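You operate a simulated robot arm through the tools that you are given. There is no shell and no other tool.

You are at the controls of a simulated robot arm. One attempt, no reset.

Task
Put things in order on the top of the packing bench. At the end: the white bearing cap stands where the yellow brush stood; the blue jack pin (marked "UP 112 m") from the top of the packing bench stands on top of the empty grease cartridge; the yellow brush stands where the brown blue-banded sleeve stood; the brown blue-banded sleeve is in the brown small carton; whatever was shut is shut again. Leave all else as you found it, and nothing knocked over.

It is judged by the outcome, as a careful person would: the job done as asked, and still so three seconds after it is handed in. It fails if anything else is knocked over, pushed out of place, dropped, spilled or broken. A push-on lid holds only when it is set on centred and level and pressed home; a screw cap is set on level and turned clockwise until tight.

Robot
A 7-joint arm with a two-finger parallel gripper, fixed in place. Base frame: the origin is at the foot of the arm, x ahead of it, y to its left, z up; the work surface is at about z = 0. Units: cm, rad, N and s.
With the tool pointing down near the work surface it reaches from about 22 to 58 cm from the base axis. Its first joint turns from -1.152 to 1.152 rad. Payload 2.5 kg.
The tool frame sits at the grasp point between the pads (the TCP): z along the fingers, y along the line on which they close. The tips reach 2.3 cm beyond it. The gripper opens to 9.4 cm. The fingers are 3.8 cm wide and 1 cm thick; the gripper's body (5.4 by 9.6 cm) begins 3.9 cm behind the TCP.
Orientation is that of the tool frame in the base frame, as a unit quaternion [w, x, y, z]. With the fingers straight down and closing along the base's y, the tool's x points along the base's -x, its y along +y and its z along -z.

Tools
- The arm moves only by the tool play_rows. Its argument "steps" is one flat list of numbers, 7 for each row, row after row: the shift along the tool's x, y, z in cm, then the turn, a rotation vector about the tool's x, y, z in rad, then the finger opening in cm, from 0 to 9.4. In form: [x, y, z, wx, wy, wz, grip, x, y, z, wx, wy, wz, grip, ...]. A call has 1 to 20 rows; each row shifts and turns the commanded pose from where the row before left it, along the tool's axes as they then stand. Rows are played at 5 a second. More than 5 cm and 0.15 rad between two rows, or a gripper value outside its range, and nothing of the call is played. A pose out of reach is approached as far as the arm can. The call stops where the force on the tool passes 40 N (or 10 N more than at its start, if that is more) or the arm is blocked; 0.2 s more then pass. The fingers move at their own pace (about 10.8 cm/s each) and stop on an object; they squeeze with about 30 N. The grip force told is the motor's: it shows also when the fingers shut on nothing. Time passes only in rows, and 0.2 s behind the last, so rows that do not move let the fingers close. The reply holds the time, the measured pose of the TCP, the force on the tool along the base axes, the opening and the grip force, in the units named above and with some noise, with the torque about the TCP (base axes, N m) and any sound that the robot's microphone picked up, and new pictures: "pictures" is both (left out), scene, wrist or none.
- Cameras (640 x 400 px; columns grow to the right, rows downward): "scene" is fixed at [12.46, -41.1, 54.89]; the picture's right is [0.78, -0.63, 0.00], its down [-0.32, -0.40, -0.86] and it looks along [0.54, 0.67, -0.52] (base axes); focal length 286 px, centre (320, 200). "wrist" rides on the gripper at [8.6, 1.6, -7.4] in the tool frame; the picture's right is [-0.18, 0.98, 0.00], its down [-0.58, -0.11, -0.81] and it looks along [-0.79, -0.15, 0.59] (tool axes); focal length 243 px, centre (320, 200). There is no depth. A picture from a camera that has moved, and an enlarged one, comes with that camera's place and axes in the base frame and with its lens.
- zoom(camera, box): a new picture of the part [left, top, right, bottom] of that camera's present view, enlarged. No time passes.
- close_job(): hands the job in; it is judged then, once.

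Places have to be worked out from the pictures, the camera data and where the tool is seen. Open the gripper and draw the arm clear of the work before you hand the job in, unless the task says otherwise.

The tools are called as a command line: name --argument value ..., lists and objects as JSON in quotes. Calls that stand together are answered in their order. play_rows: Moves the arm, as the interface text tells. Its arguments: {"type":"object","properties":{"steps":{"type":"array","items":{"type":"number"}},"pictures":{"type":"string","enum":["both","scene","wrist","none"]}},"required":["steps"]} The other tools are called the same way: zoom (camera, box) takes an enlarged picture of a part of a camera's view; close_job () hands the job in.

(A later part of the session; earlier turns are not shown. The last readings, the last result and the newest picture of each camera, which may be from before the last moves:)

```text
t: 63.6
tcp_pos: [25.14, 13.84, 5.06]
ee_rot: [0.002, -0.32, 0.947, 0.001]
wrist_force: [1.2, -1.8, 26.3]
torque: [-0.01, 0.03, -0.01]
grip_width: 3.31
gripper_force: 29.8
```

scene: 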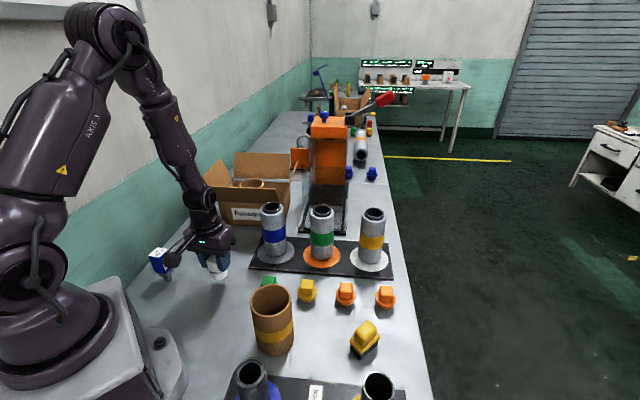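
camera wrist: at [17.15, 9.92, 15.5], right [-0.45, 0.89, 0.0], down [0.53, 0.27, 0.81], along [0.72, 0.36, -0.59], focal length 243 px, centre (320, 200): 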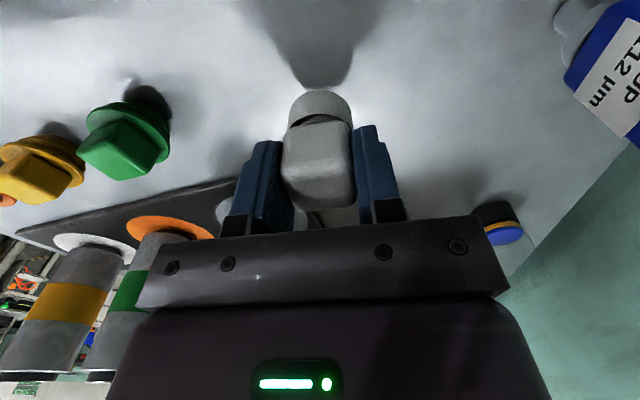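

Firm contact (Fz +26 N). Back off 0.1 cm and release the cap.

play_rows --steps '[0, 0, -0.1, 0, 0, 0, 1.5, 0, 0, 0, 0, 0, 0, 1.5, 0, 0, 0, 0, 0, 0, 3.0, 0, 0, 0, 0, 0, 0, 3.8, 0, 0, 0, 0, 0, 0, 5.5, 0, 0, 0, 0, 0, 0, 5.5]' --pictures "both"

zoom --camera "scene" --box '[180, 230, 270, 300]'

```text
t: 65.0
tcp_pos: [24.93, 13.82, 4.99]
ee_rot: [0.0, -0.32, 0.948, 0.0]
wrist_force: [0.3, 0.2, 0.1]
torque: [-0.01, 0.0, 0.01]
grip_width: 5.51
gripper_force: 0.1
camera wrist: at [17.11, 9.88, 12.49], right [-0.45, 0.89, 0.0], down [0.53, 0.27, 0.81], along [0.72, 0.36, -0.59], focal length 243 px, centre (320, 200)
```

scene: 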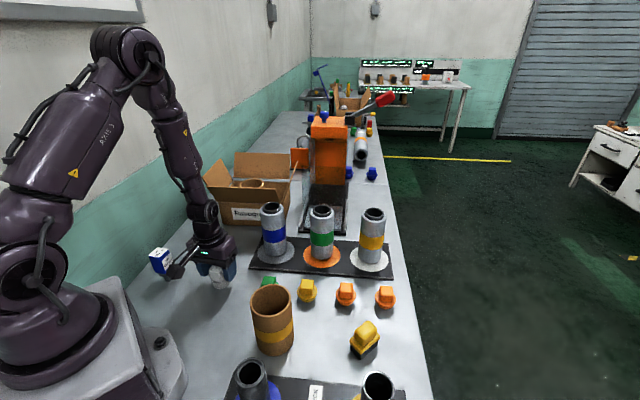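
wrist: 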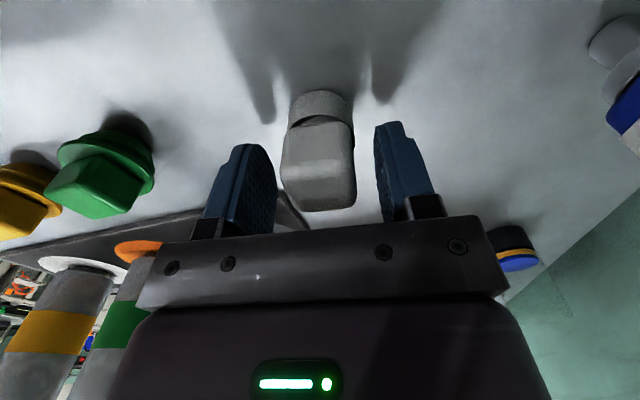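

```text
5.71 times, centred on (225, 265) of scene
camera zoom: at [12.46, -41.1, 54.89], right [0.78, -0.63, 0.0], down [-0.32, -0.4, -0.86], along [0.54, 0.67, -0.52], focal length 1634 px, centre (863, -171)
```

zoom: 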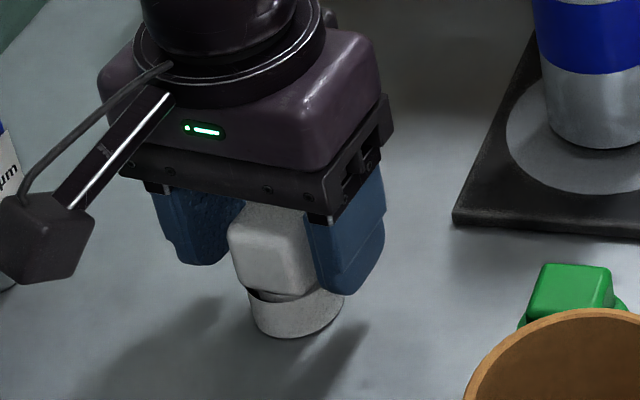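

The cap stands in the brush's former place. Rise clear, and look at the region around the jack pin and the robot's pedestal before approaching there.

play_rows --steps '[0, 0, -0.8, 0, 0, 0, 5.5, 0, 0, -2.5, 0, 0, 0, 5.5, 0, 0, -3.5, 0, 0, 0, 9.4, 0, 0, -4, 0, 0, 0, 9.4, 0, 0, -3, 0, 0, 0, 9.4, 0, 0, 0, 0, 0, 0, 9.4]' --pictures "both"

zoom --camera "scene" --box '[60, 230, 220, 400]'

zoom --camera "scene" --box '[180, 230, 270, 300]'

```text
t: 66.4
tcp_pos: [25.08, 13.72, 18.72]
ee_rot: [0.0, -0.32, 0.947, 0.0]
wrist_force: [0.5, 0.5, 0.0]
torque: [-0.01, -0.02, -0.02]
grip_width: 9.44
gripper_force: 0.1
camera wrist: at [17.13, 9.76, 26.25], right [-0.45, 0.89, 0.0], down [0.53, 0.27, 0.81], along [0.72, 0.36, -0.59], focal length 243 px, centre (320, 200)
```

scene: 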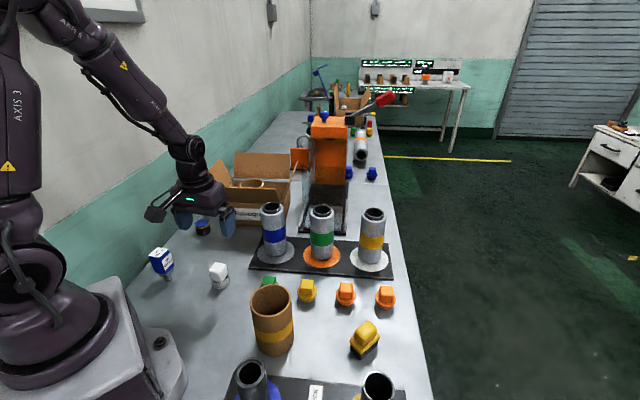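
wrist: 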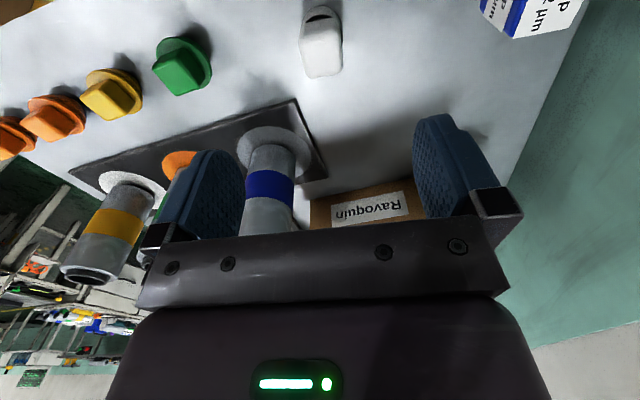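

```text
2.35 times, centred on (140, 315) of scene
camera zoom: at [12.46, -41.1, 54.89], right [0.78, -0.63, 0.0], down [-0.32, -0.4, -0.86], along [0.54, 0.67, -0.52], focal length 673 px, centre (744, -71)
```

zoom: 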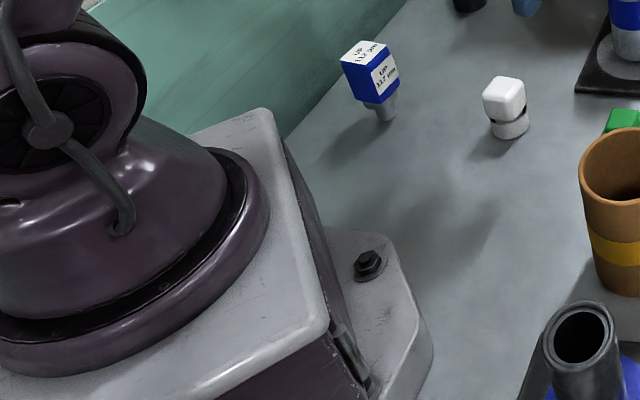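

```text
5.71 times, centred on (225, 265) of scene
camera zoom: at [12.46, -41.1, 54.89], right [0.78, -0.63, 0.0], down [-0.32, -0.4, -0.86], along [0.54, 0.67, -0.52], focal length 1634 px, centre (863, -171)
```

zoom: 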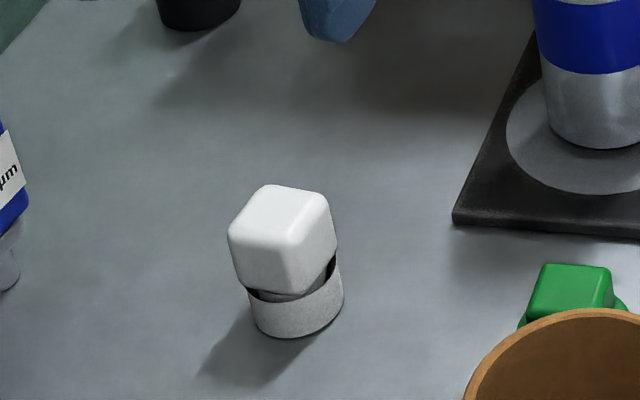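

The cap stands upright at (25, 13.8). Now move toward the jack pin at about (15.2, 23.9) for a close look (the pedestal is clear of the hand there).

play_rows --steps '[1.3, 3.53, 0.4, 0, 0, 0, 9.4, 1.3, 3.53, 0.4, 0, 0, 0, 9.4, 1.3, 3.53, 0.4, 0, 0, 0, 9.4, 1.3, 3.53, 0.4, 0, 0, 0, 9.4, 0, 0, 0, 0, 0, 0, 9.4]' --pictures "both"

zoom --camera "wrist" --box '[270, 40, 430, 190]'

zoom --camera "scene" --box '[120, 220, 220, 300]'

```text
t: 67.6
tcp_pos: [12.34, 21.92, 17.25]
ee_rot: [0.0, -0.32, 0.948, -0.001]
wrist_force: [0.8, 1.1, -0.1]
torque: [-0.06, -0.01, -0.01]
grip_width: 9.41
gripper_force: 0.1
camera wrist: at [4.47, 17.99, 24.71], right [-0.45, 0.89, 0.0], down [0.53, 0.27, 0.81], along [0.72, 0.36, -0.59], focal length 243 px, centre (320, 200)
```

scene: 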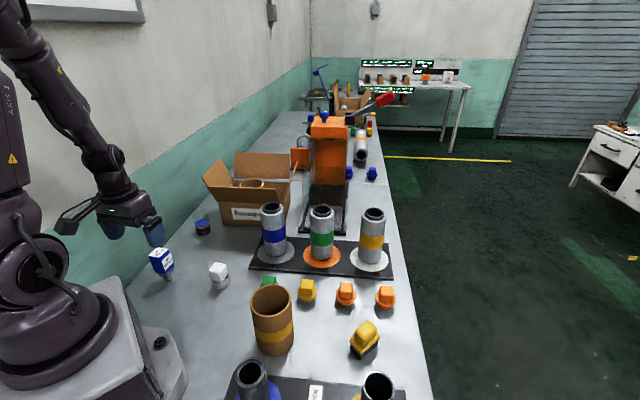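
wrist: 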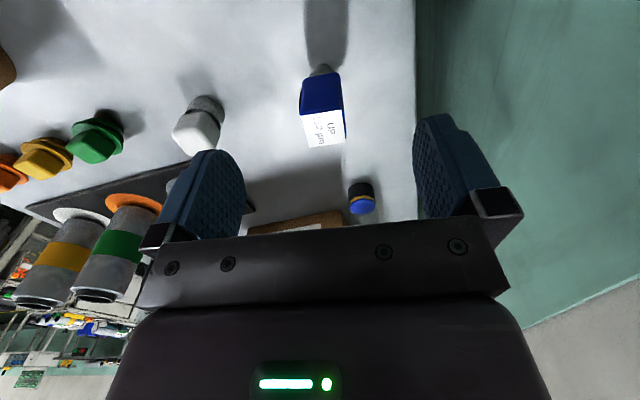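

```text
2.67 times, centred on (350, 115) of wrist
camera zoom: at [4.47, 17.99, 24.71], right [-0.45, 0.89, 0.0], down [0.53, 0.27, 0.81], along [0.72, 0.36, -0.59], focal length 647 px, centre (240, 427)
```

zoom: 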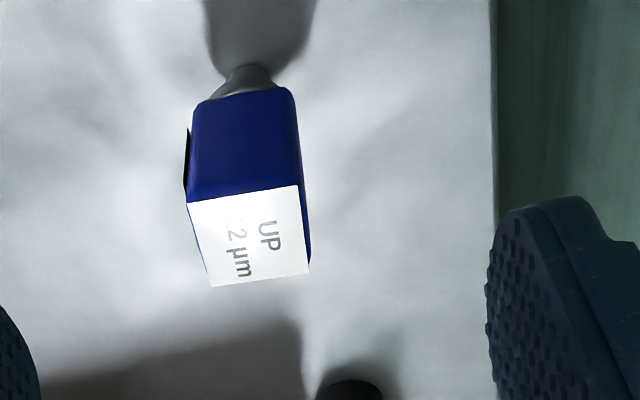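

```text
5.00 times, centred on (170, 260) of scene
camera zoom: at [12.46, -41.1, 54.89], right [0.78, -0.63, 0.0], down [-0.32, -0.4, -0.86], along [0.54, 0.67, -0.52], focal length 1429 px, centre (1070, -100)
```

zoom: 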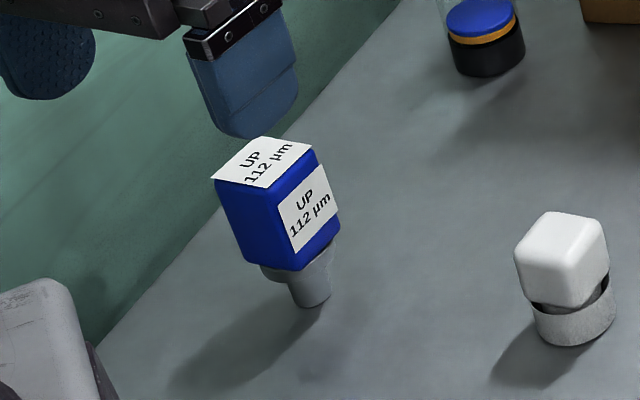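

Pin head centre ≈ (15.17, 23.75), top 8.9 cm, already aligned with the fingers. Move above it and lower to z≈12 for a check.

play_rows --steps '[-3.36, -0.25, 0, 0, 0, 0, 9.4, 0, 0, 2.6, 0, 0, 0, 9.4, 0, 0, 2.6, 0, 0, 0, 9.4, 0, 0, 0, 0, 0, 0, 9.4]' --pictures "both"

zoom --camera "wrist" --box '[220, 60, 420, 210]'

zoom --camera "scene" --box '[120, 210, 220, 290]'

```text
t: 68.6
tcp_pos: [15.12, 23.53, 12.21]
ee_rot: [0.0, -0.319, 0.948, 0.0]
wrist_force: [0.0, -0.1, -0.4]
torque: [0.01, 0.03, 0.02]
grip_width: 9.39
gripper_force: 0.1
camera wrist: at [7.24, 19.65, 19.58], right [-0.45, 0.89, 0.0], down [0.53, 0.27, 0.81], along [0.72, 0.36, -0.59], focal length 243 px, centre (320, 200)
```

scene: 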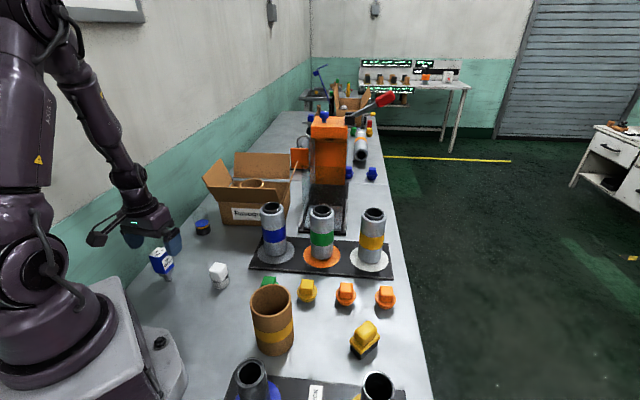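
wrist: 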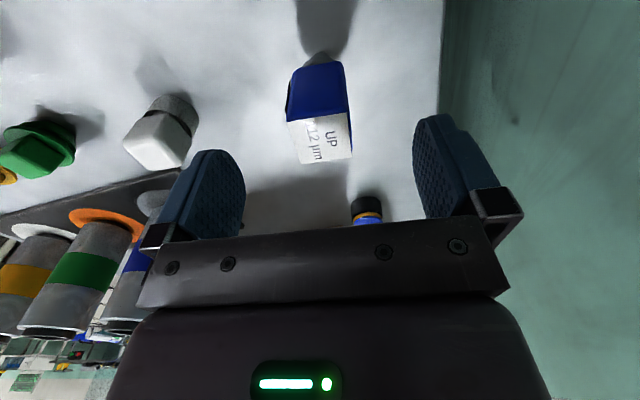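

```text
2.67 times, centred on (320, 135) of wrist
camera zoom: at [7.24, 19.65, 19.58], right [-0.45, 0.89, 0.0], down [0.53, 0.27, 0.81], along [0.72, 0.36, -0.59], focal length 647 px, centre (320, 373)
```

zoom: 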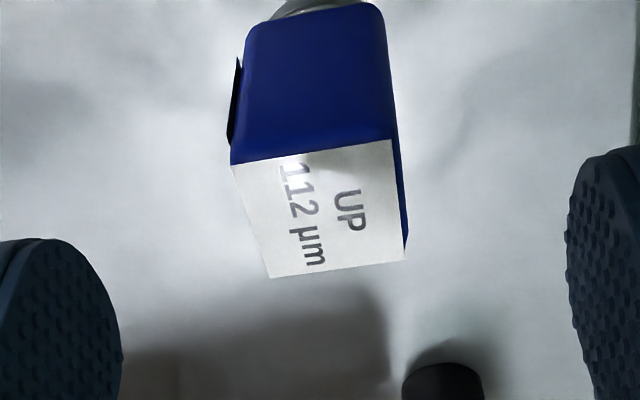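

```text
5.00 times, centred on (170, 250) of scene
camera zoom: at [12.46, -41.1, 54.89], right [0.78, -0.63, 0.0], down [-0.32, -0.4, -0.86], along [0.54, 0.67, -0.52], focal length 1429 px, centre (1070, -50)
```

zoom: 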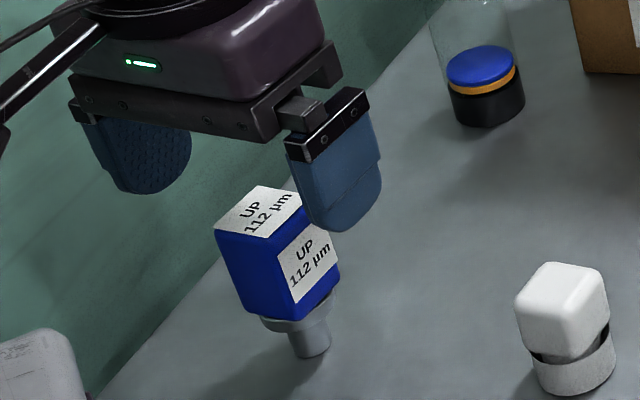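

Aligned and centred. Descend to z≈7.2 and close on the pin head.

play_rows --steps '[0, 0.1, 2, 0, 0, 0, 9.4, 0, 0, 1.8, 0, 0, 0, 9.4, 0, 0, 1.2, 0, 0, 0, 9.4, 0, 0, 0, 0, 0, 0, 6.0, 0, 0, 0, 0, 0, 0, 4.2, 0, 0, 0, 0, 0, 0, 1.5, 0, 0, 0, 0, 0, 0, 1.5]' --pictures "both"

zoom --camera "scene" --box '[120, 210, 220, 290]'

```text
t: 70.2
tcp_pos: [15.15, 23.66, 7.22]
ee_rot: [0.0, -0.32, 0.948, -0.001]
wrist_force: [-0.2, 0.1, 0.2]
torque: [-0.01, -0.01, 0.0]
grip_width: 3.34
gripper_force: 30.3
camera wrist: at [7.25, 19.83, 14.62], right [-0.45, 0.89, 0.0], down [0.53, 0.27, 0.81], along [0.72, 0.36, -0.59], focal length 243 px, centre (320, 200)
```

scene: 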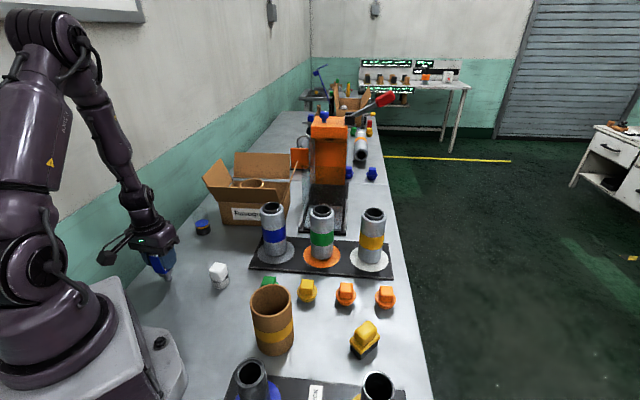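
wrist: 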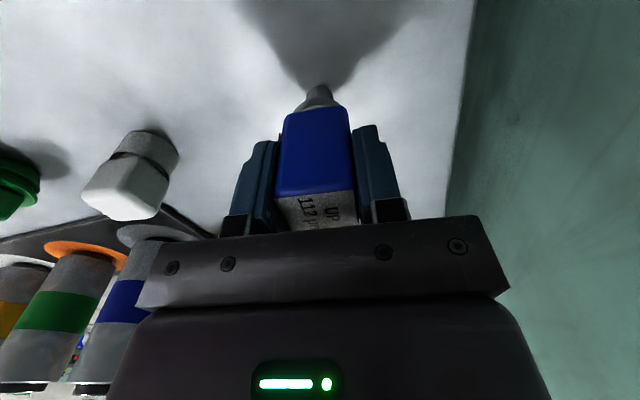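

```text
5.00 times, centred on (170, 250) of scene
camera zoom: at [12.46, -41.1, 54.89], right [0.78, -0.63, 0.0], down [-0.32, -0.4, -0.86], along [0.54, 0.67, -0.52], focal length 1429 px, centre (1070, -50)
```

zoom: 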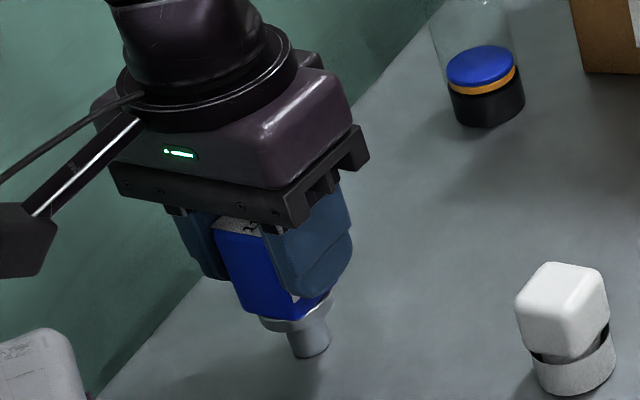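

Pin head held (3.34 cm, 30 N). Lift it to z≈22 and move along the wall toward the cartridge, stopping ~5 cm short to look.

play_rows --steps '[0, 0, -0.7, 0, 0, 0, 1.5, 0, 0, -2, 0, 0, 0, 1.5, 0, 0, -3, 0, 0, 0, 1.5, 0, 0, -3, 0, 0, 0, 1.5, 0, 0, -3, 0, 0, 0, 1.5, 0, 0, -3, 0, 0, 0, 1.5, -3.67, 0.53, 0, 0, 0, 0, 1.5, -3.67, 0.53, 0, 0, 0, 0, 1.5, -3.67, 0.53, 0, 0, 0, 0, 1.5, -3.67, 0.53, 0, 0, 0, 0, 1.5, 0, 0, 0, 0, 0, 0, 1.5]' --pictures "both"

zoom --camera "scene" --box '[160, 150, 260, 250]'

zoom --camera "wrist" --box '[250, 20, 450, 220]'

```text
t: 72.6
tcp_pos: [25.59, 34.22, 21.92]
ee_rot: [0.0, -0.32, 0.948, 0.0]
wrist_force: [-0.5, 0.3, -0.3]
torque: [-0.02, -0.02, 0.0]
grip_width: 3.37
gripper_force: 30.3
camera wrist: at [17.8, 30.24, 29.39], right [-0.45, 0.89, 0.0], down [0.53, 0.27, 0.81], along [0.72, 0.36, -0.59], focal length 243 px, centre (320, 200)
```

scene: 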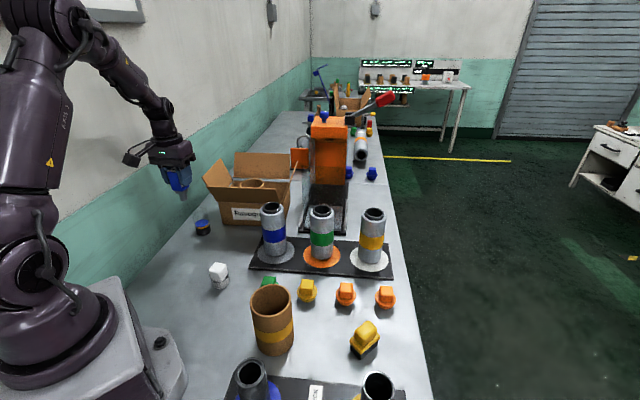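
wrist: 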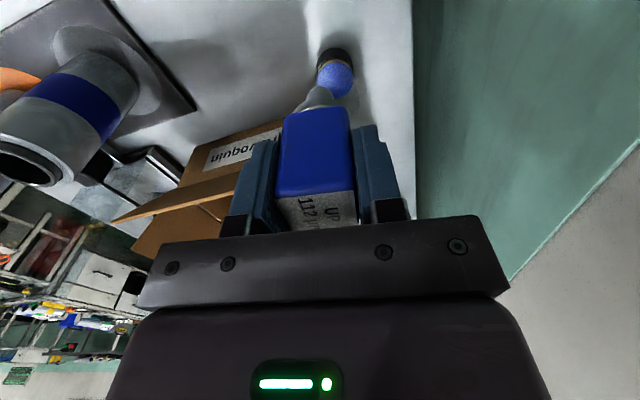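

```text
4.00 times, centred on (210, 200) of scene
camera zoom: at [12.46, -41.1, 54.89], right [0.78, -0.63, 0.0], down [-0.32, -0.4, -0.86], along [0.54, 0.67, -0.52], focal length 1144 px, centre (760, 200)
```

zoom: 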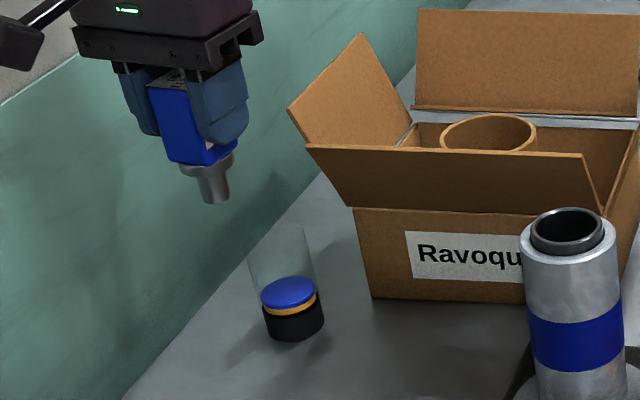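

```text
2.00 times, centred on (350, 120) of wrist
camera zoom: at [17.8, 30.24, 29.39], right [-0.45, 0.89, 0.0], down [0.53, 0.27, 0.81], along [0.72, 0.36, -0.59], focal length 485 px, centre (260, 360)
```

zoom: 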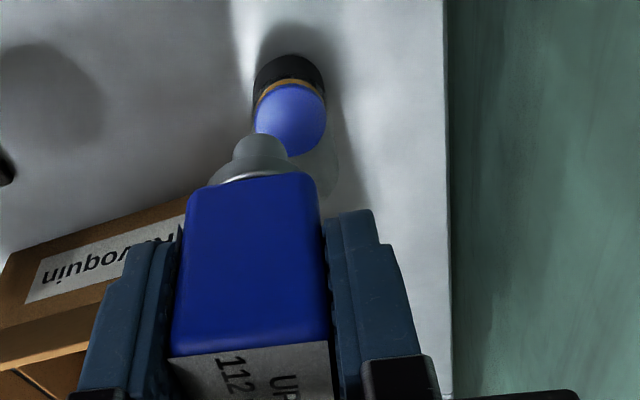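

Cartridge centre re-measured at (29.2, 37.85), top ≈8 cm. Move over it at z≈22 and check from the scene camera.

play_rows --steps '[-2.535, 0.355, 0, 0, 0, 0, 1.5, -2.535, 0.355, 0, 0, 0, 0, 1.5, 0, 0, 0, 0, 0, 0, 1.5, 0, 0, 0, 0, 0, 0, 1.5]' --pictures "both"

zoom --camera "scene" --box '[160, 150, 260, 250]'

zoom --camera "wrist" --box '[250, 20, 450, 220]'

```text
t: 73.6
tcp_pos: [29.29, 37.66, 21.8]
ee_rot: [0.0, -0.32, 0.947, 0.0]
wrist_force: [0.6, -0.2, -0.9]
torque: [-0.01, 0.01, -0.02]
grip_width: 3.37
gripper_force: 30.4
camera wrist: at [21.47, 33.77, 29.31], right [-0.45, 0.89, 0.0], down [0.53, 0.27, 0.81], along [0.72, 0.36, -0.59], focal length 243 px, centre (320, 200)
```

scene: 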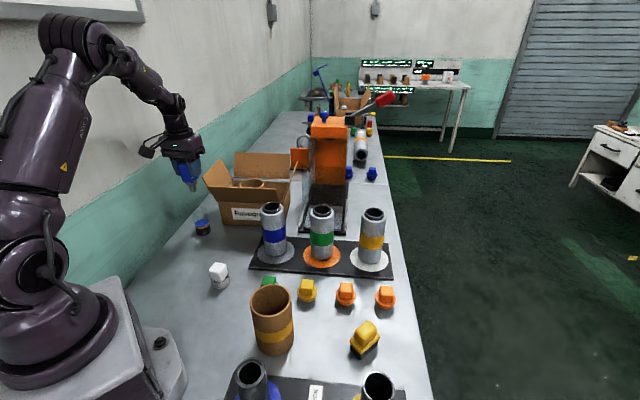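
wrist: 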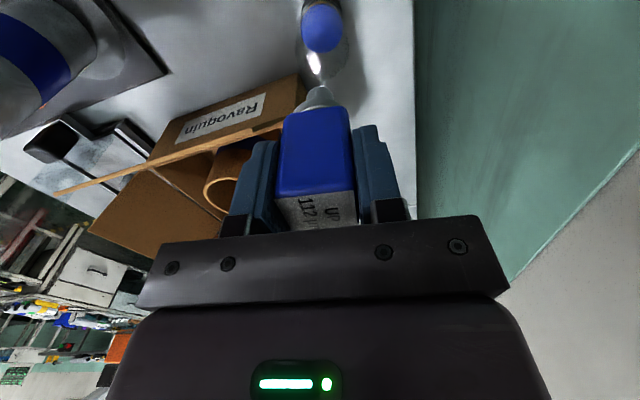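

```text
4.00 times, centred on (210, 200) of scene
camera zoom: at [12.46, -41.1, 54.89], right [0.78, -0.63, 0.0], down [-0.32, -0.4, -0.86], along [0.54, 0.67, -0.52], focal length 1144 px, centre (760, 200)
```

zoom: 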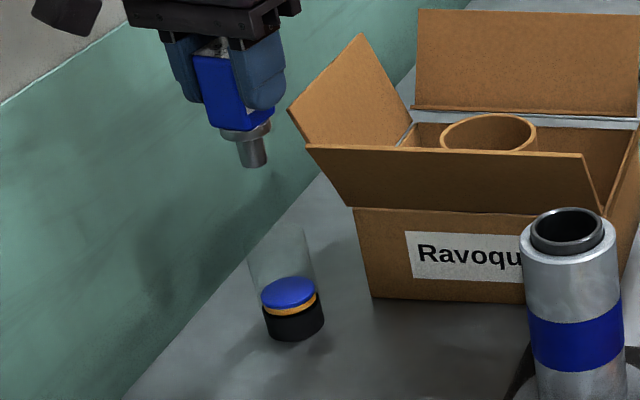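

```text
2.00 times, centred on (350, 120) of wrist
camera zoom: at [21.47, 33.77, 29.31], right [-0.45, 0.89, 0.0], down [0.53, 0.27, 0.81], along [0.72, 0.36, -0.59], focal length 485 px, centre (260, 360)
```

zoom: 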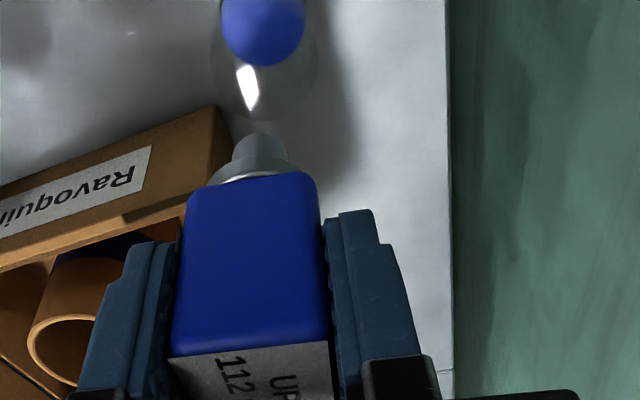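

The highlight shows the tube has a flat closed top. Lower to z≈16.7 (pin foot ~1.3 cm above the tube) and check centring.

play_rows --steps '[0, 0, 2, 0, 0, 0, 1.5, 0, 0, 2, 0, 0, 0, 1.5, 0, 0, 1, 0, 0, 0, 1.5, 0, 0, 0, 0, 0, 0, 1.5, 0, 0, 0, 0, 0, 0, 1.5]' --pictures "both"

zoom --camera "scene" --box '[170, 170, 250, 250]'

zoom --camera "wrist" --box '[250, 20, 390, 160]'

```text
t: 74.8
tcp_pos: [29.32, 37.93, 16.73]
ee_rot: [0.0, -0.32, 0.947, 0.0]
wrist_force: [0.6, 0.3, -2.3]
torque: [-0.01, -0.02, -0.04]
grip_width: 3.38
gripper_force: 29.7
camera wrist: at [21.38, 34.06, 24.2], right [-0.45, 0.89, 0.0], down [0.53, 0.27, 0.81], along [0.72, 0.36, -0.59], focal length 243 px, centre (320, 200)
```

scene: 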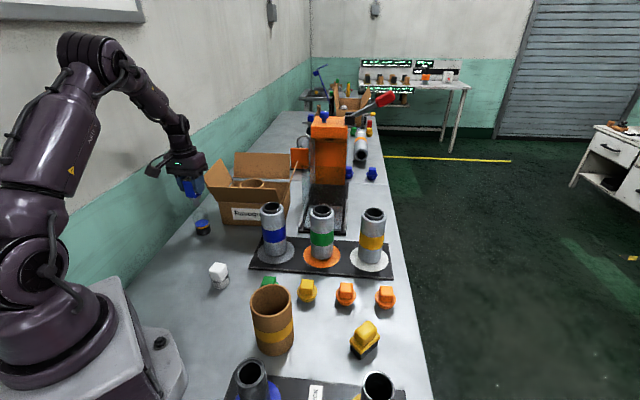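
wrist: 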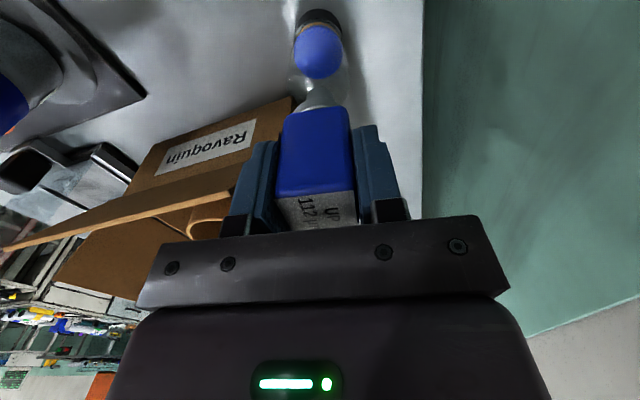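

```text
5.00 times, centred on (210, 210) of scene
camera zoom: at [12.46, -41.1, 54.89], right [0.78, -0.63, 0.0], down [-0.32, -0.4, -0.86], along [0.54, 0.67, -0.52], focal length 1429 px, centre (870, 150)
```

zoom: 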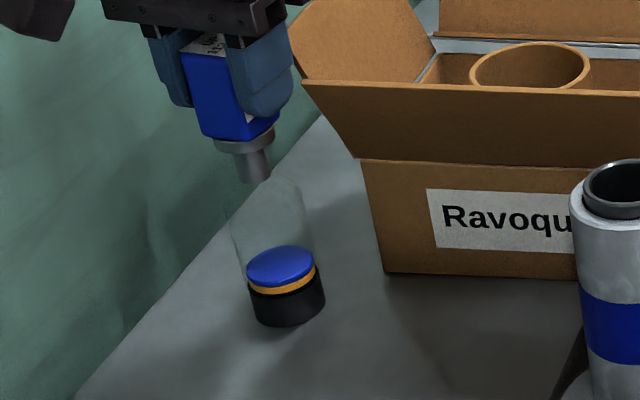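

```text
2.86 times, centred on (320, 90) of wrist
camera zoom: at [21.38, 34.06, 24.2], right [-0.45, 0.89, 0.0], down [0.53, 0.27, 0.81], along [0.72, 0.36, -0.59], focal length 693 px, centre (320, 514)
```

zoom: 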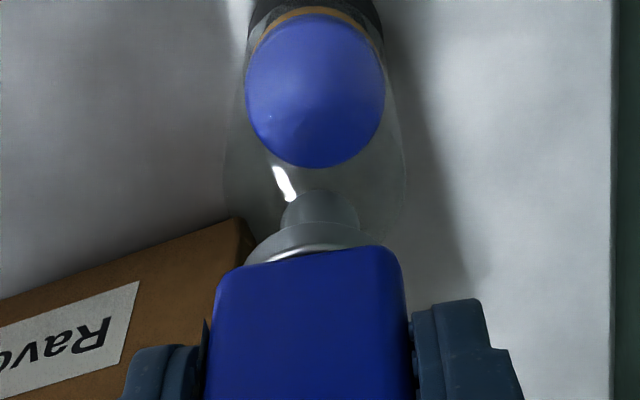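

zoom --camera "scene" --box '[185, 190, 225, 240]'

zoom --camera "wrist" --box '[280, 10, 370, 110]'

```text
8.00 times, centred on (205, 215) of scene
camera zoom: at [12.46, -41.1, 54.89], right [0.78, -0.63, 0.0], down [-0.32, -0.4, -0.86], along [0.54, 0.67, -0.52], focal length 2287 px, centre (1240, 80)
```

zoom: 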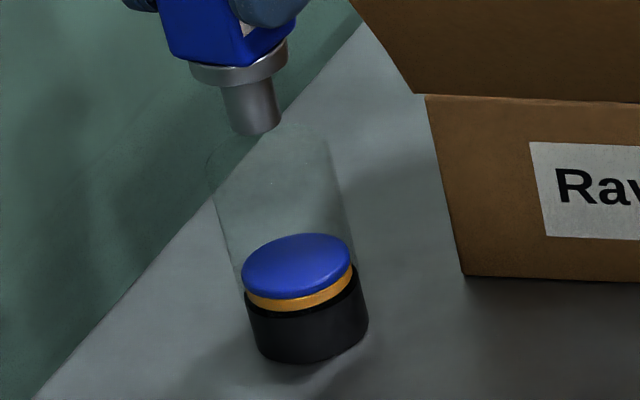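

```text
4.00 times, centred on (325, 60) of wrist
camera zoom: at [21.38, 34.06, 24.2], right [-0.45, 0.89, 0.0], down [0.53, 0.27, 0.81], along [0.72, 0.36, -0.59], focal length 970 px, centre (300, 760)
```

zoom: 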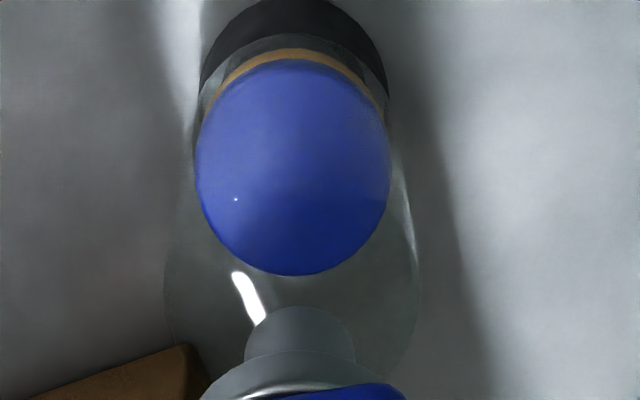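

Projection agrees: tube axis (29.25, 37.85), top ≈8.1; pin is within ~0.15 cm of it. Nudge -0.1 cm along the closing axis and lower 1 cm, then approach contact gently.

play_rows --steps '[0, -0.1, 0.5, 0, 0, 0, 1.5, 0, 0, 0.4, 0, 0, 0, 1.5, 0, 0, 0, 0, 0, 0, 1.5]' --pictures "scene"

zoom --camera "scene" --box '[185, 180, 225, 240]'

```text
t: 75.6
tcp_pos: [29.29, 37.83, 15.96]
ee_rot: [0.001, -0.32, 0.947, 0.0]
wrist_force: [0.0, 0.1, -0.9]
torque: [0.02, -0.01, 0.03]
grip_width: 3.37
gripper_force: 29.7
```

scene: 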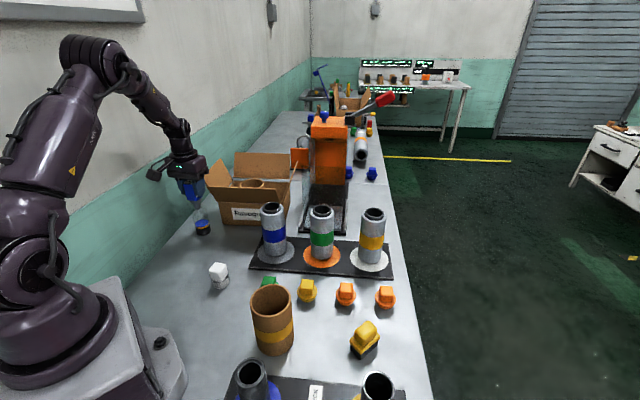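

```text
6.67 times, centred on (205, 210) of scene
camera zoom: at [12.46, -41.1, 54.89], right [0.78, -0.63, 0.0], down [-0.32, -0.4, -0.86], along [0.54, 0.67, -0.52], focal length 1906 px, centre (1087, 133)
```

zoom: 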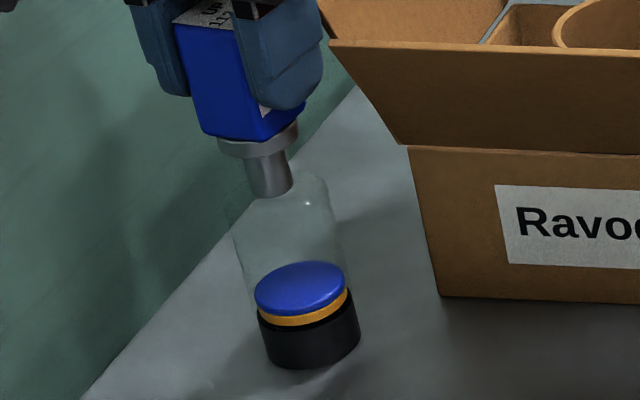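

Pin foot is now just above the tube's top and laterally centred. Continue down in small steps watching the force.

play_rows --steps '[0, 0, 0.15, 0, 0, 0, 1.5, 0, 0, 0.1, 0, 0, 0, 1.5, 0, 0, 0, 0, 0, 0, 1.5]' --pictures "none"

```text
t: 76.4
tcp_pos: [29.37, 37.88, 15.7]
ee_rot: [0.0, -0.319, 0.948, 0.0]
wrist_force: [-0.6, -0.7, 3.0]
torque: [-0.1, 0.03, 0.0]
grip_width: 3.39
gripper_force: 30.1
```

play_rows --steps '[0, 0, 0.05, 0, 0, 0, 1.5, 0, 0, 0, 0, 0, 0, 1.5, 0, 0, 0, 0, 0, 0, 1.5]' --pictures "both"

zoom --camera "scene" --box '[185, 180, 225, 240]'

zoom --camera "wrist" --box '[270, 10, 380, 130]'

```text
t: 77.2
tcp_pos: [29.41, 37.94, 15.65]
ee_rot: [0.0, -0.319, 0.948, 0.0]
wrist_force: [-2.5, -2.5, 10.8]
torque: [-0.24, 0.17, 0.0]
grip_width: 3.36
gripper_force: 29.8
camera wrist: at [21.37, 33.98, 23.09], right [-0.45, 0.89, 0.0], down [0.53, 0.27, 0.81], along [0.72, 0.36, -0.59], focal length 243 px, centre (320, 200)
```

scene: 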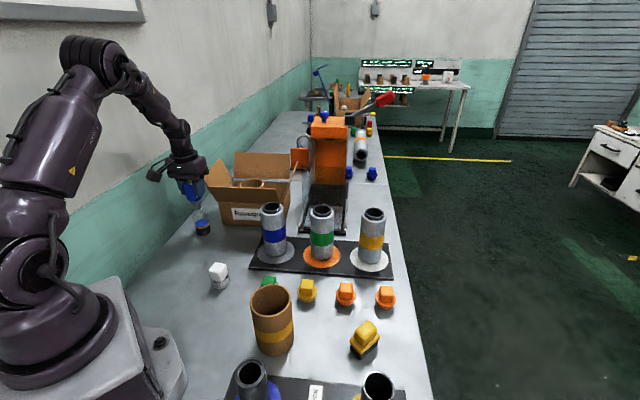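
wrist: 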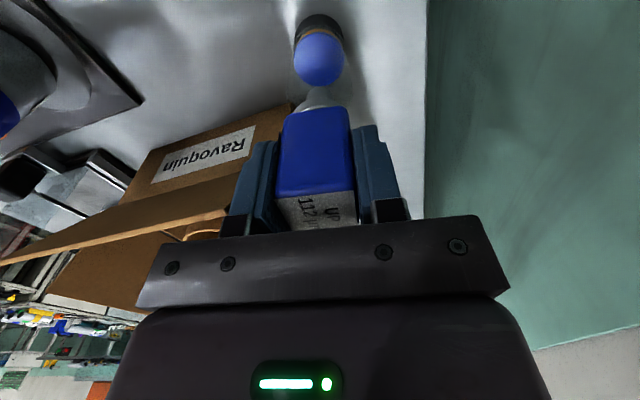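

```text
6.67 times, centred on (205, 210) of scene
camera zoom: at [12.46, -41.11, 54.89], right [0.78, -0.63, 0.0], down [-0.32, -0.4, -0.86], along [0.54, 0.67, -0.52], focal length 1906 px, centre (1087, 133)
```

zoom: 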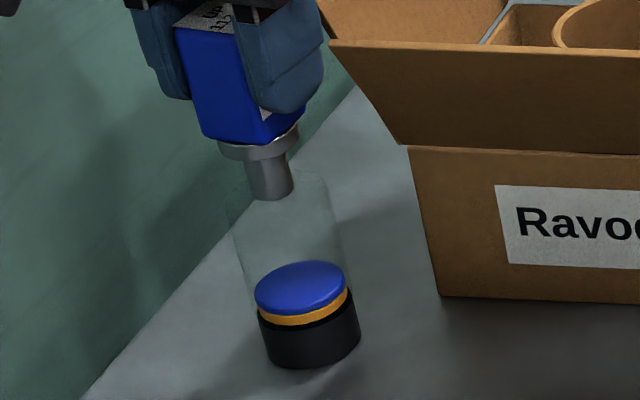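

```text
3.33 times, centred on (325, 70) of wrist
camera zoom: at [21.37, 33.98, 23.09], right [-0.45, 0.89, 0.0], down [0.53, 0.27, 0.81], along [0.72, 0.36, -0.59], focal length 809 px, centre (303, 633)
```

zoom: 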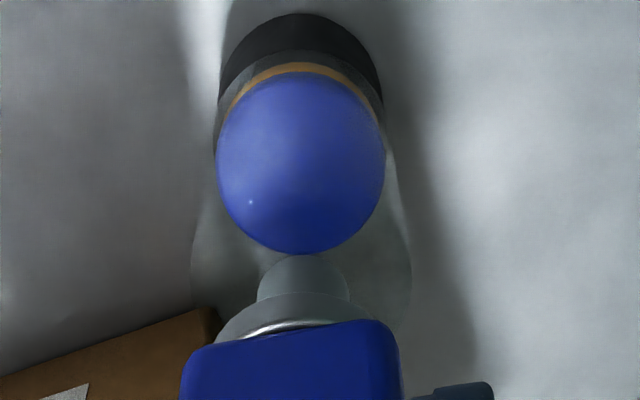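

Contact on the tube's closed top (Fz +11 N at pin foot ≈8.4). Views suggest the pin sits ~0.25 cm too far outward, so I'll lift 0.3, shift 0.2 cm back toward centre, and lower again.

play_rows --steps '[0, 0, -0.3, 0, 0, 0, 1.5, 0.2, 0, 0, 0, 0, 0, 1.5, 0, 0, 0.15, 0, 0, 0, 1.5, 0, 0, 0.08, 0, 0, 0, 1.5, 0, 0, 0, 0, 0, 0, 1.5]' --pictures "none"

```text
t: 78.4
tcp_pos: [29.1, 37.87, 15.73]
ee_rot: [0.001, -0.32, 0.947, 0.0]
wrist_force: [-2.9, -2.9, 13.4]
torque: [-0.17, 0.21, 0.04]
grip_width: 3.39
gripper_force: 29.7
```

play_rows --steps '[0, 0, -0.06, 0, 0, 0, 1.5, 0, 0, 0, 0, 0, 0, 1.5, 0, 0, 0, 0, 0, 0, 1.5]' --pictures "both"

zoom --camera "scene" --box '[185, 180, 225, 240]'

zoom --camera "wrist" --box '[270, 10, 380, 130]'

```text
t: 79.2
tcp_pos: [29.13, 37.59, 15.61]
ee_rot: [0.0, -0.319, 0.948, 0.001]
wrist_force: [-0.9, 1.0, 4.2]
torque: [0.12, -0.01, 0.0]
grip_width: 3.36
gripper_force: 30.4
camera wrist: at [21.18, 33.8, 23.1], right [-0.45, 0.89, 0.0], down [0.53, 0.27, 0.81], along [0.72, 0.36, -0.59], focal length 243 px, centre (320, 200)
```

scene: 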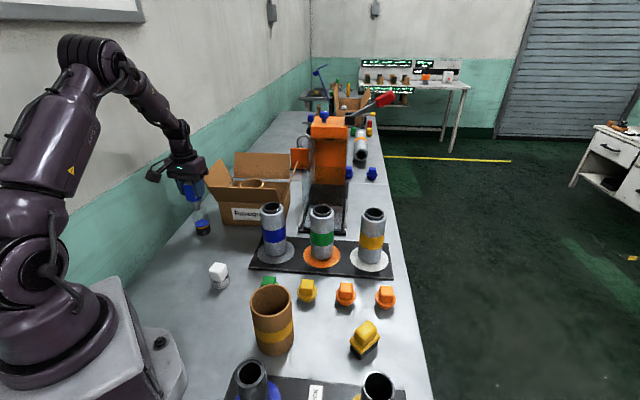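
wrist: 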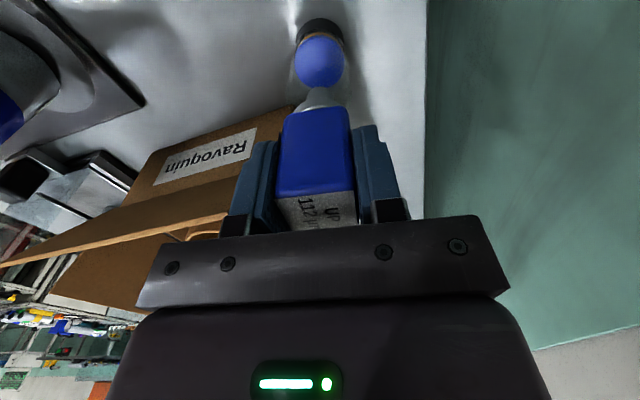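

```text
6.67 times, centred on (205, 210) of scene
camera zoom: at [12.46, -41.1, 54.89], right [0.78, -0.63, 0.0], down [-0.32, -0.4, -0.86], along [0.54, 0.67, -0.52], focal length 1906 px, centre (1087, 133)
```

zoom: 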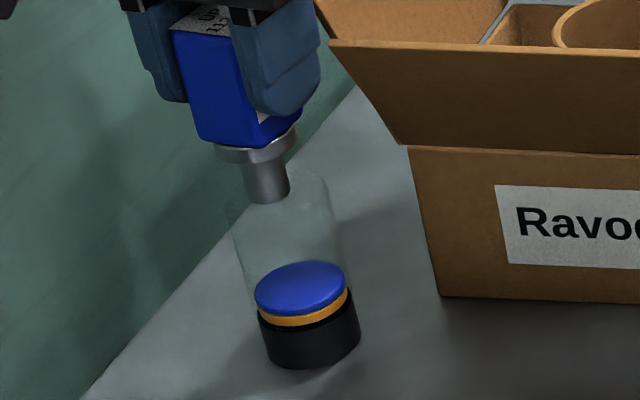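

```text
3.33 times, centred on (325, 70) of wrist
camera zoom: at [21.18, 33.8, 23.1], right [-0.45, 0.89, 0.0], down [0.53, 0.27, 0.81], along [0.72, 0.36, -0.59], focal length 809 px, centre (303, 633)
```

zoom: 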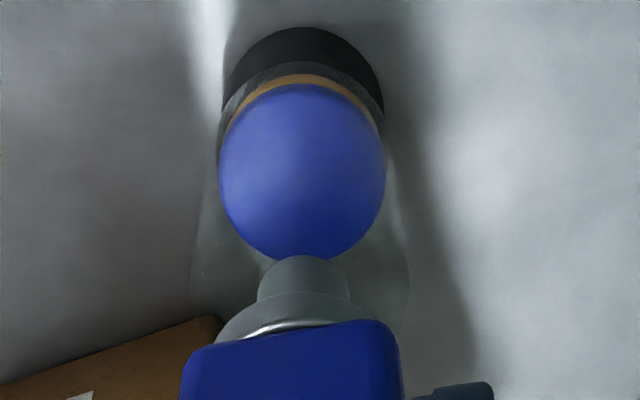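

The pin stands centred on the tube within ~0.2 cm with light contact. Open the fingers gradually, only a little (the carton flap corner is ~1.8 cm from the outer finger).

play_rows --steps '[0, 0, 0, 0, 0, 0, 3.2, 0, 0, 0, 0, 0, 0, 3.35, 0, 0, 0, 0, 0, 0, 3.5, 0, 0, 0, 0, 0, 0, 3.8, 0, 0, 0, 0, 0, 0, 4.2, 0, 0, 0, 0, 0, 0, 4.2]' --pictures "both"

zoom --camera "scene" --box '[175, 170, 235, 240]'

zoom --camera "wrist" --box '[220, 10, 420, 240]'

```text
t: 80.6
tcp_pos: [29.2, 37.79, 15.63]
ee_rot: [0.0, -0.319, 0.948, 0.001]
wrist_force: [0.4, -0.1, 0.2]
torque: [-0.01, -0.01, 0.01]
grip_width: 4.19
gripper_force: 0.0
camera wrist: at [21.18, 33.8, 23.11], right [-0.45, 0.89, 0.0], down [0.53, 0.27, 0.81], along [0.72, 0.36, -0.59], focal length 243 px, centre (320, 200)
```

scene: 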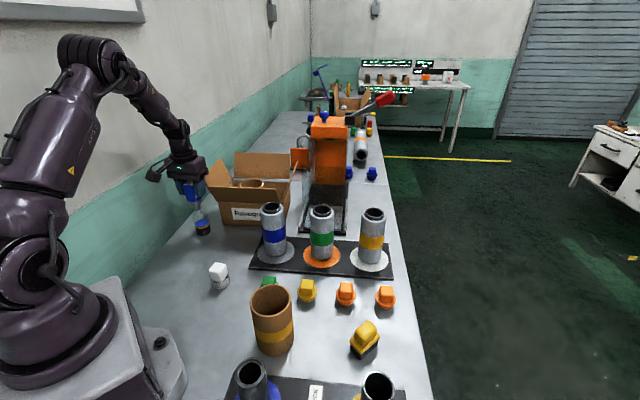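
wrist: 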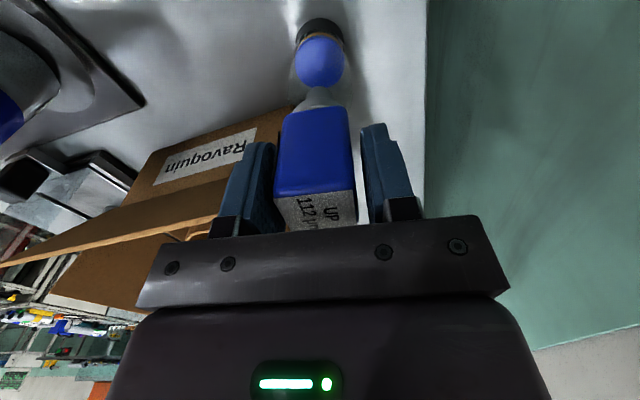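

```text
5.71 times, centred on (205, 205) of scene
camera zoom: at [12.46, -41.1, 54.89], right [0.78, -0.63, 0.0], down [-0.32, -0.4, -0.86], along [0.54, 0.67, -0.52], focal length 1634 px, centre (977, 171)
```

zoom: 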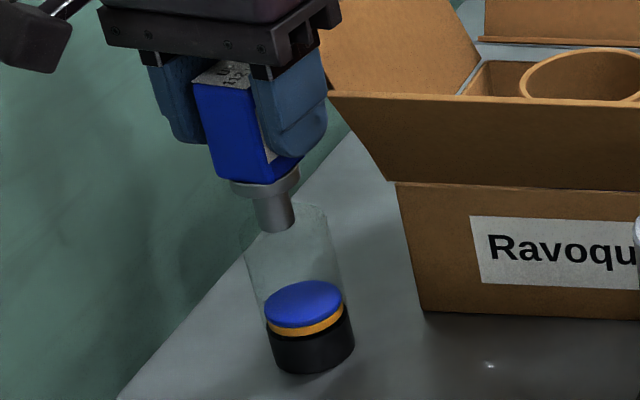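

```text
1.74 times, centred on (320, 125) of wrist
camera zoom: at [21.18, 33.8, 23.11], right [-0.45, 0.89, 0.0], down [0.53, 0.27, 0.81], along [0.72, 0.36, -0.59], focal length 422 px, centre (320, 330)
```

zoom: 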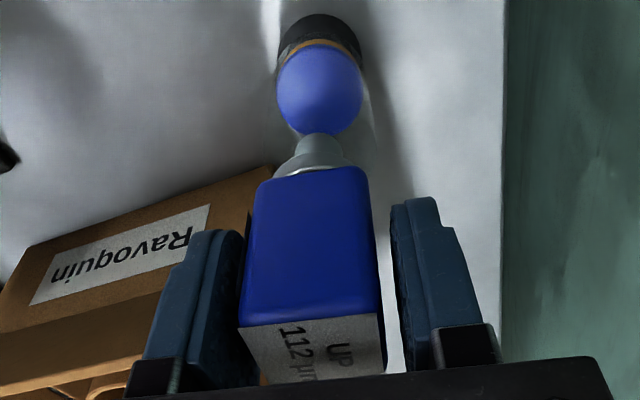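

The pin stands on the cartridge. The left finger is close to the pin, so shift the hand 0.2 cm to centre the gap, then rise slowly straight up.

play_rows --steps '[0, -0.2, 0, 0, 0, 0, 4.3, 0, 0, -0.3, 0, 0, 0, 4.4, 0, 0, -0.6, 0, 0, 0, 4.4, 0, 0, -1, 0, 0, 0, 4.4, 0, 0, -1.2, 0, 0, 0, 4.4, 0, 0, 0, 0, 0, 0, 4.4]' --pictures "both"

zoom --camera "scene" --box '[175, 160, 235, 240]'

```text
t: 82.0
tcp_pos: [29.18, 37.76, 18.83]
ee_rot: [0.0, -0.32, 0.948, 0.0]
wrist_force: [0.2, -0.1, -0.1]
torque: [0.0, 0.0, -0.01]
grip_width: 4.4
gripper_force: 0.1
camera wrist: at [21.22, 33.75, 26.25], right [-0.45, 0.89, 0.0], down [0.53, 0.27, 0.81], along [0.72, 0.36, -0.59], focal length 243 px, centre (320, 200)
```

scene: 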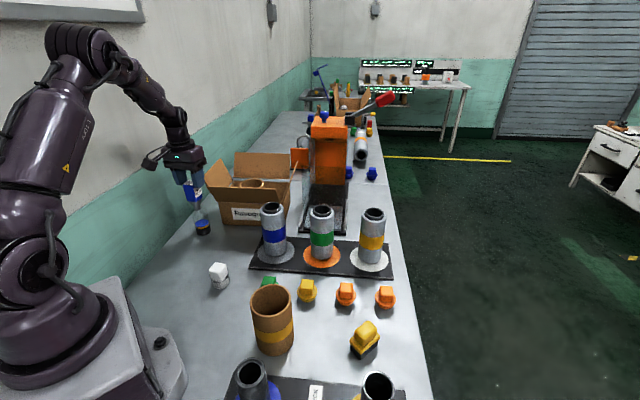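
wrist: 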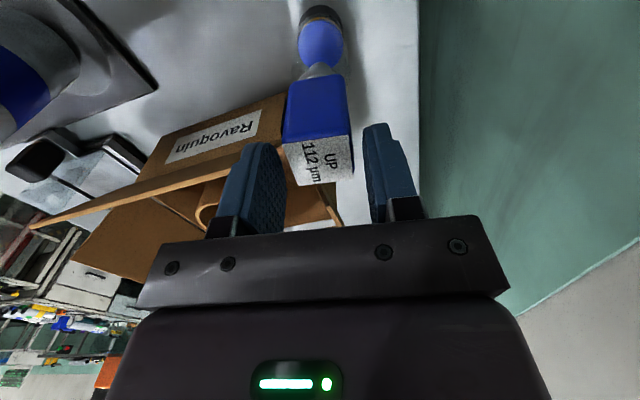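

```text
5.00 times, centred on (205, 200) of scene
camera zoom: at [12.46, -41.1, 54.89], right [0.78, -0.63, 0.0], down [-0.32, -0.4, -0.86], along [0.54, 0.67, -0.52], focal length 1429 px, centre (895, 200)
```

zoom: 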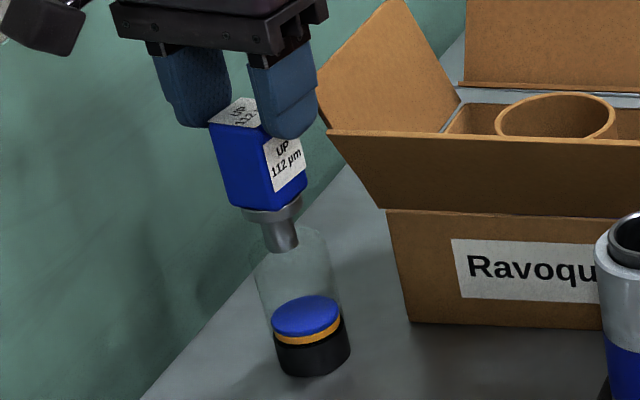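

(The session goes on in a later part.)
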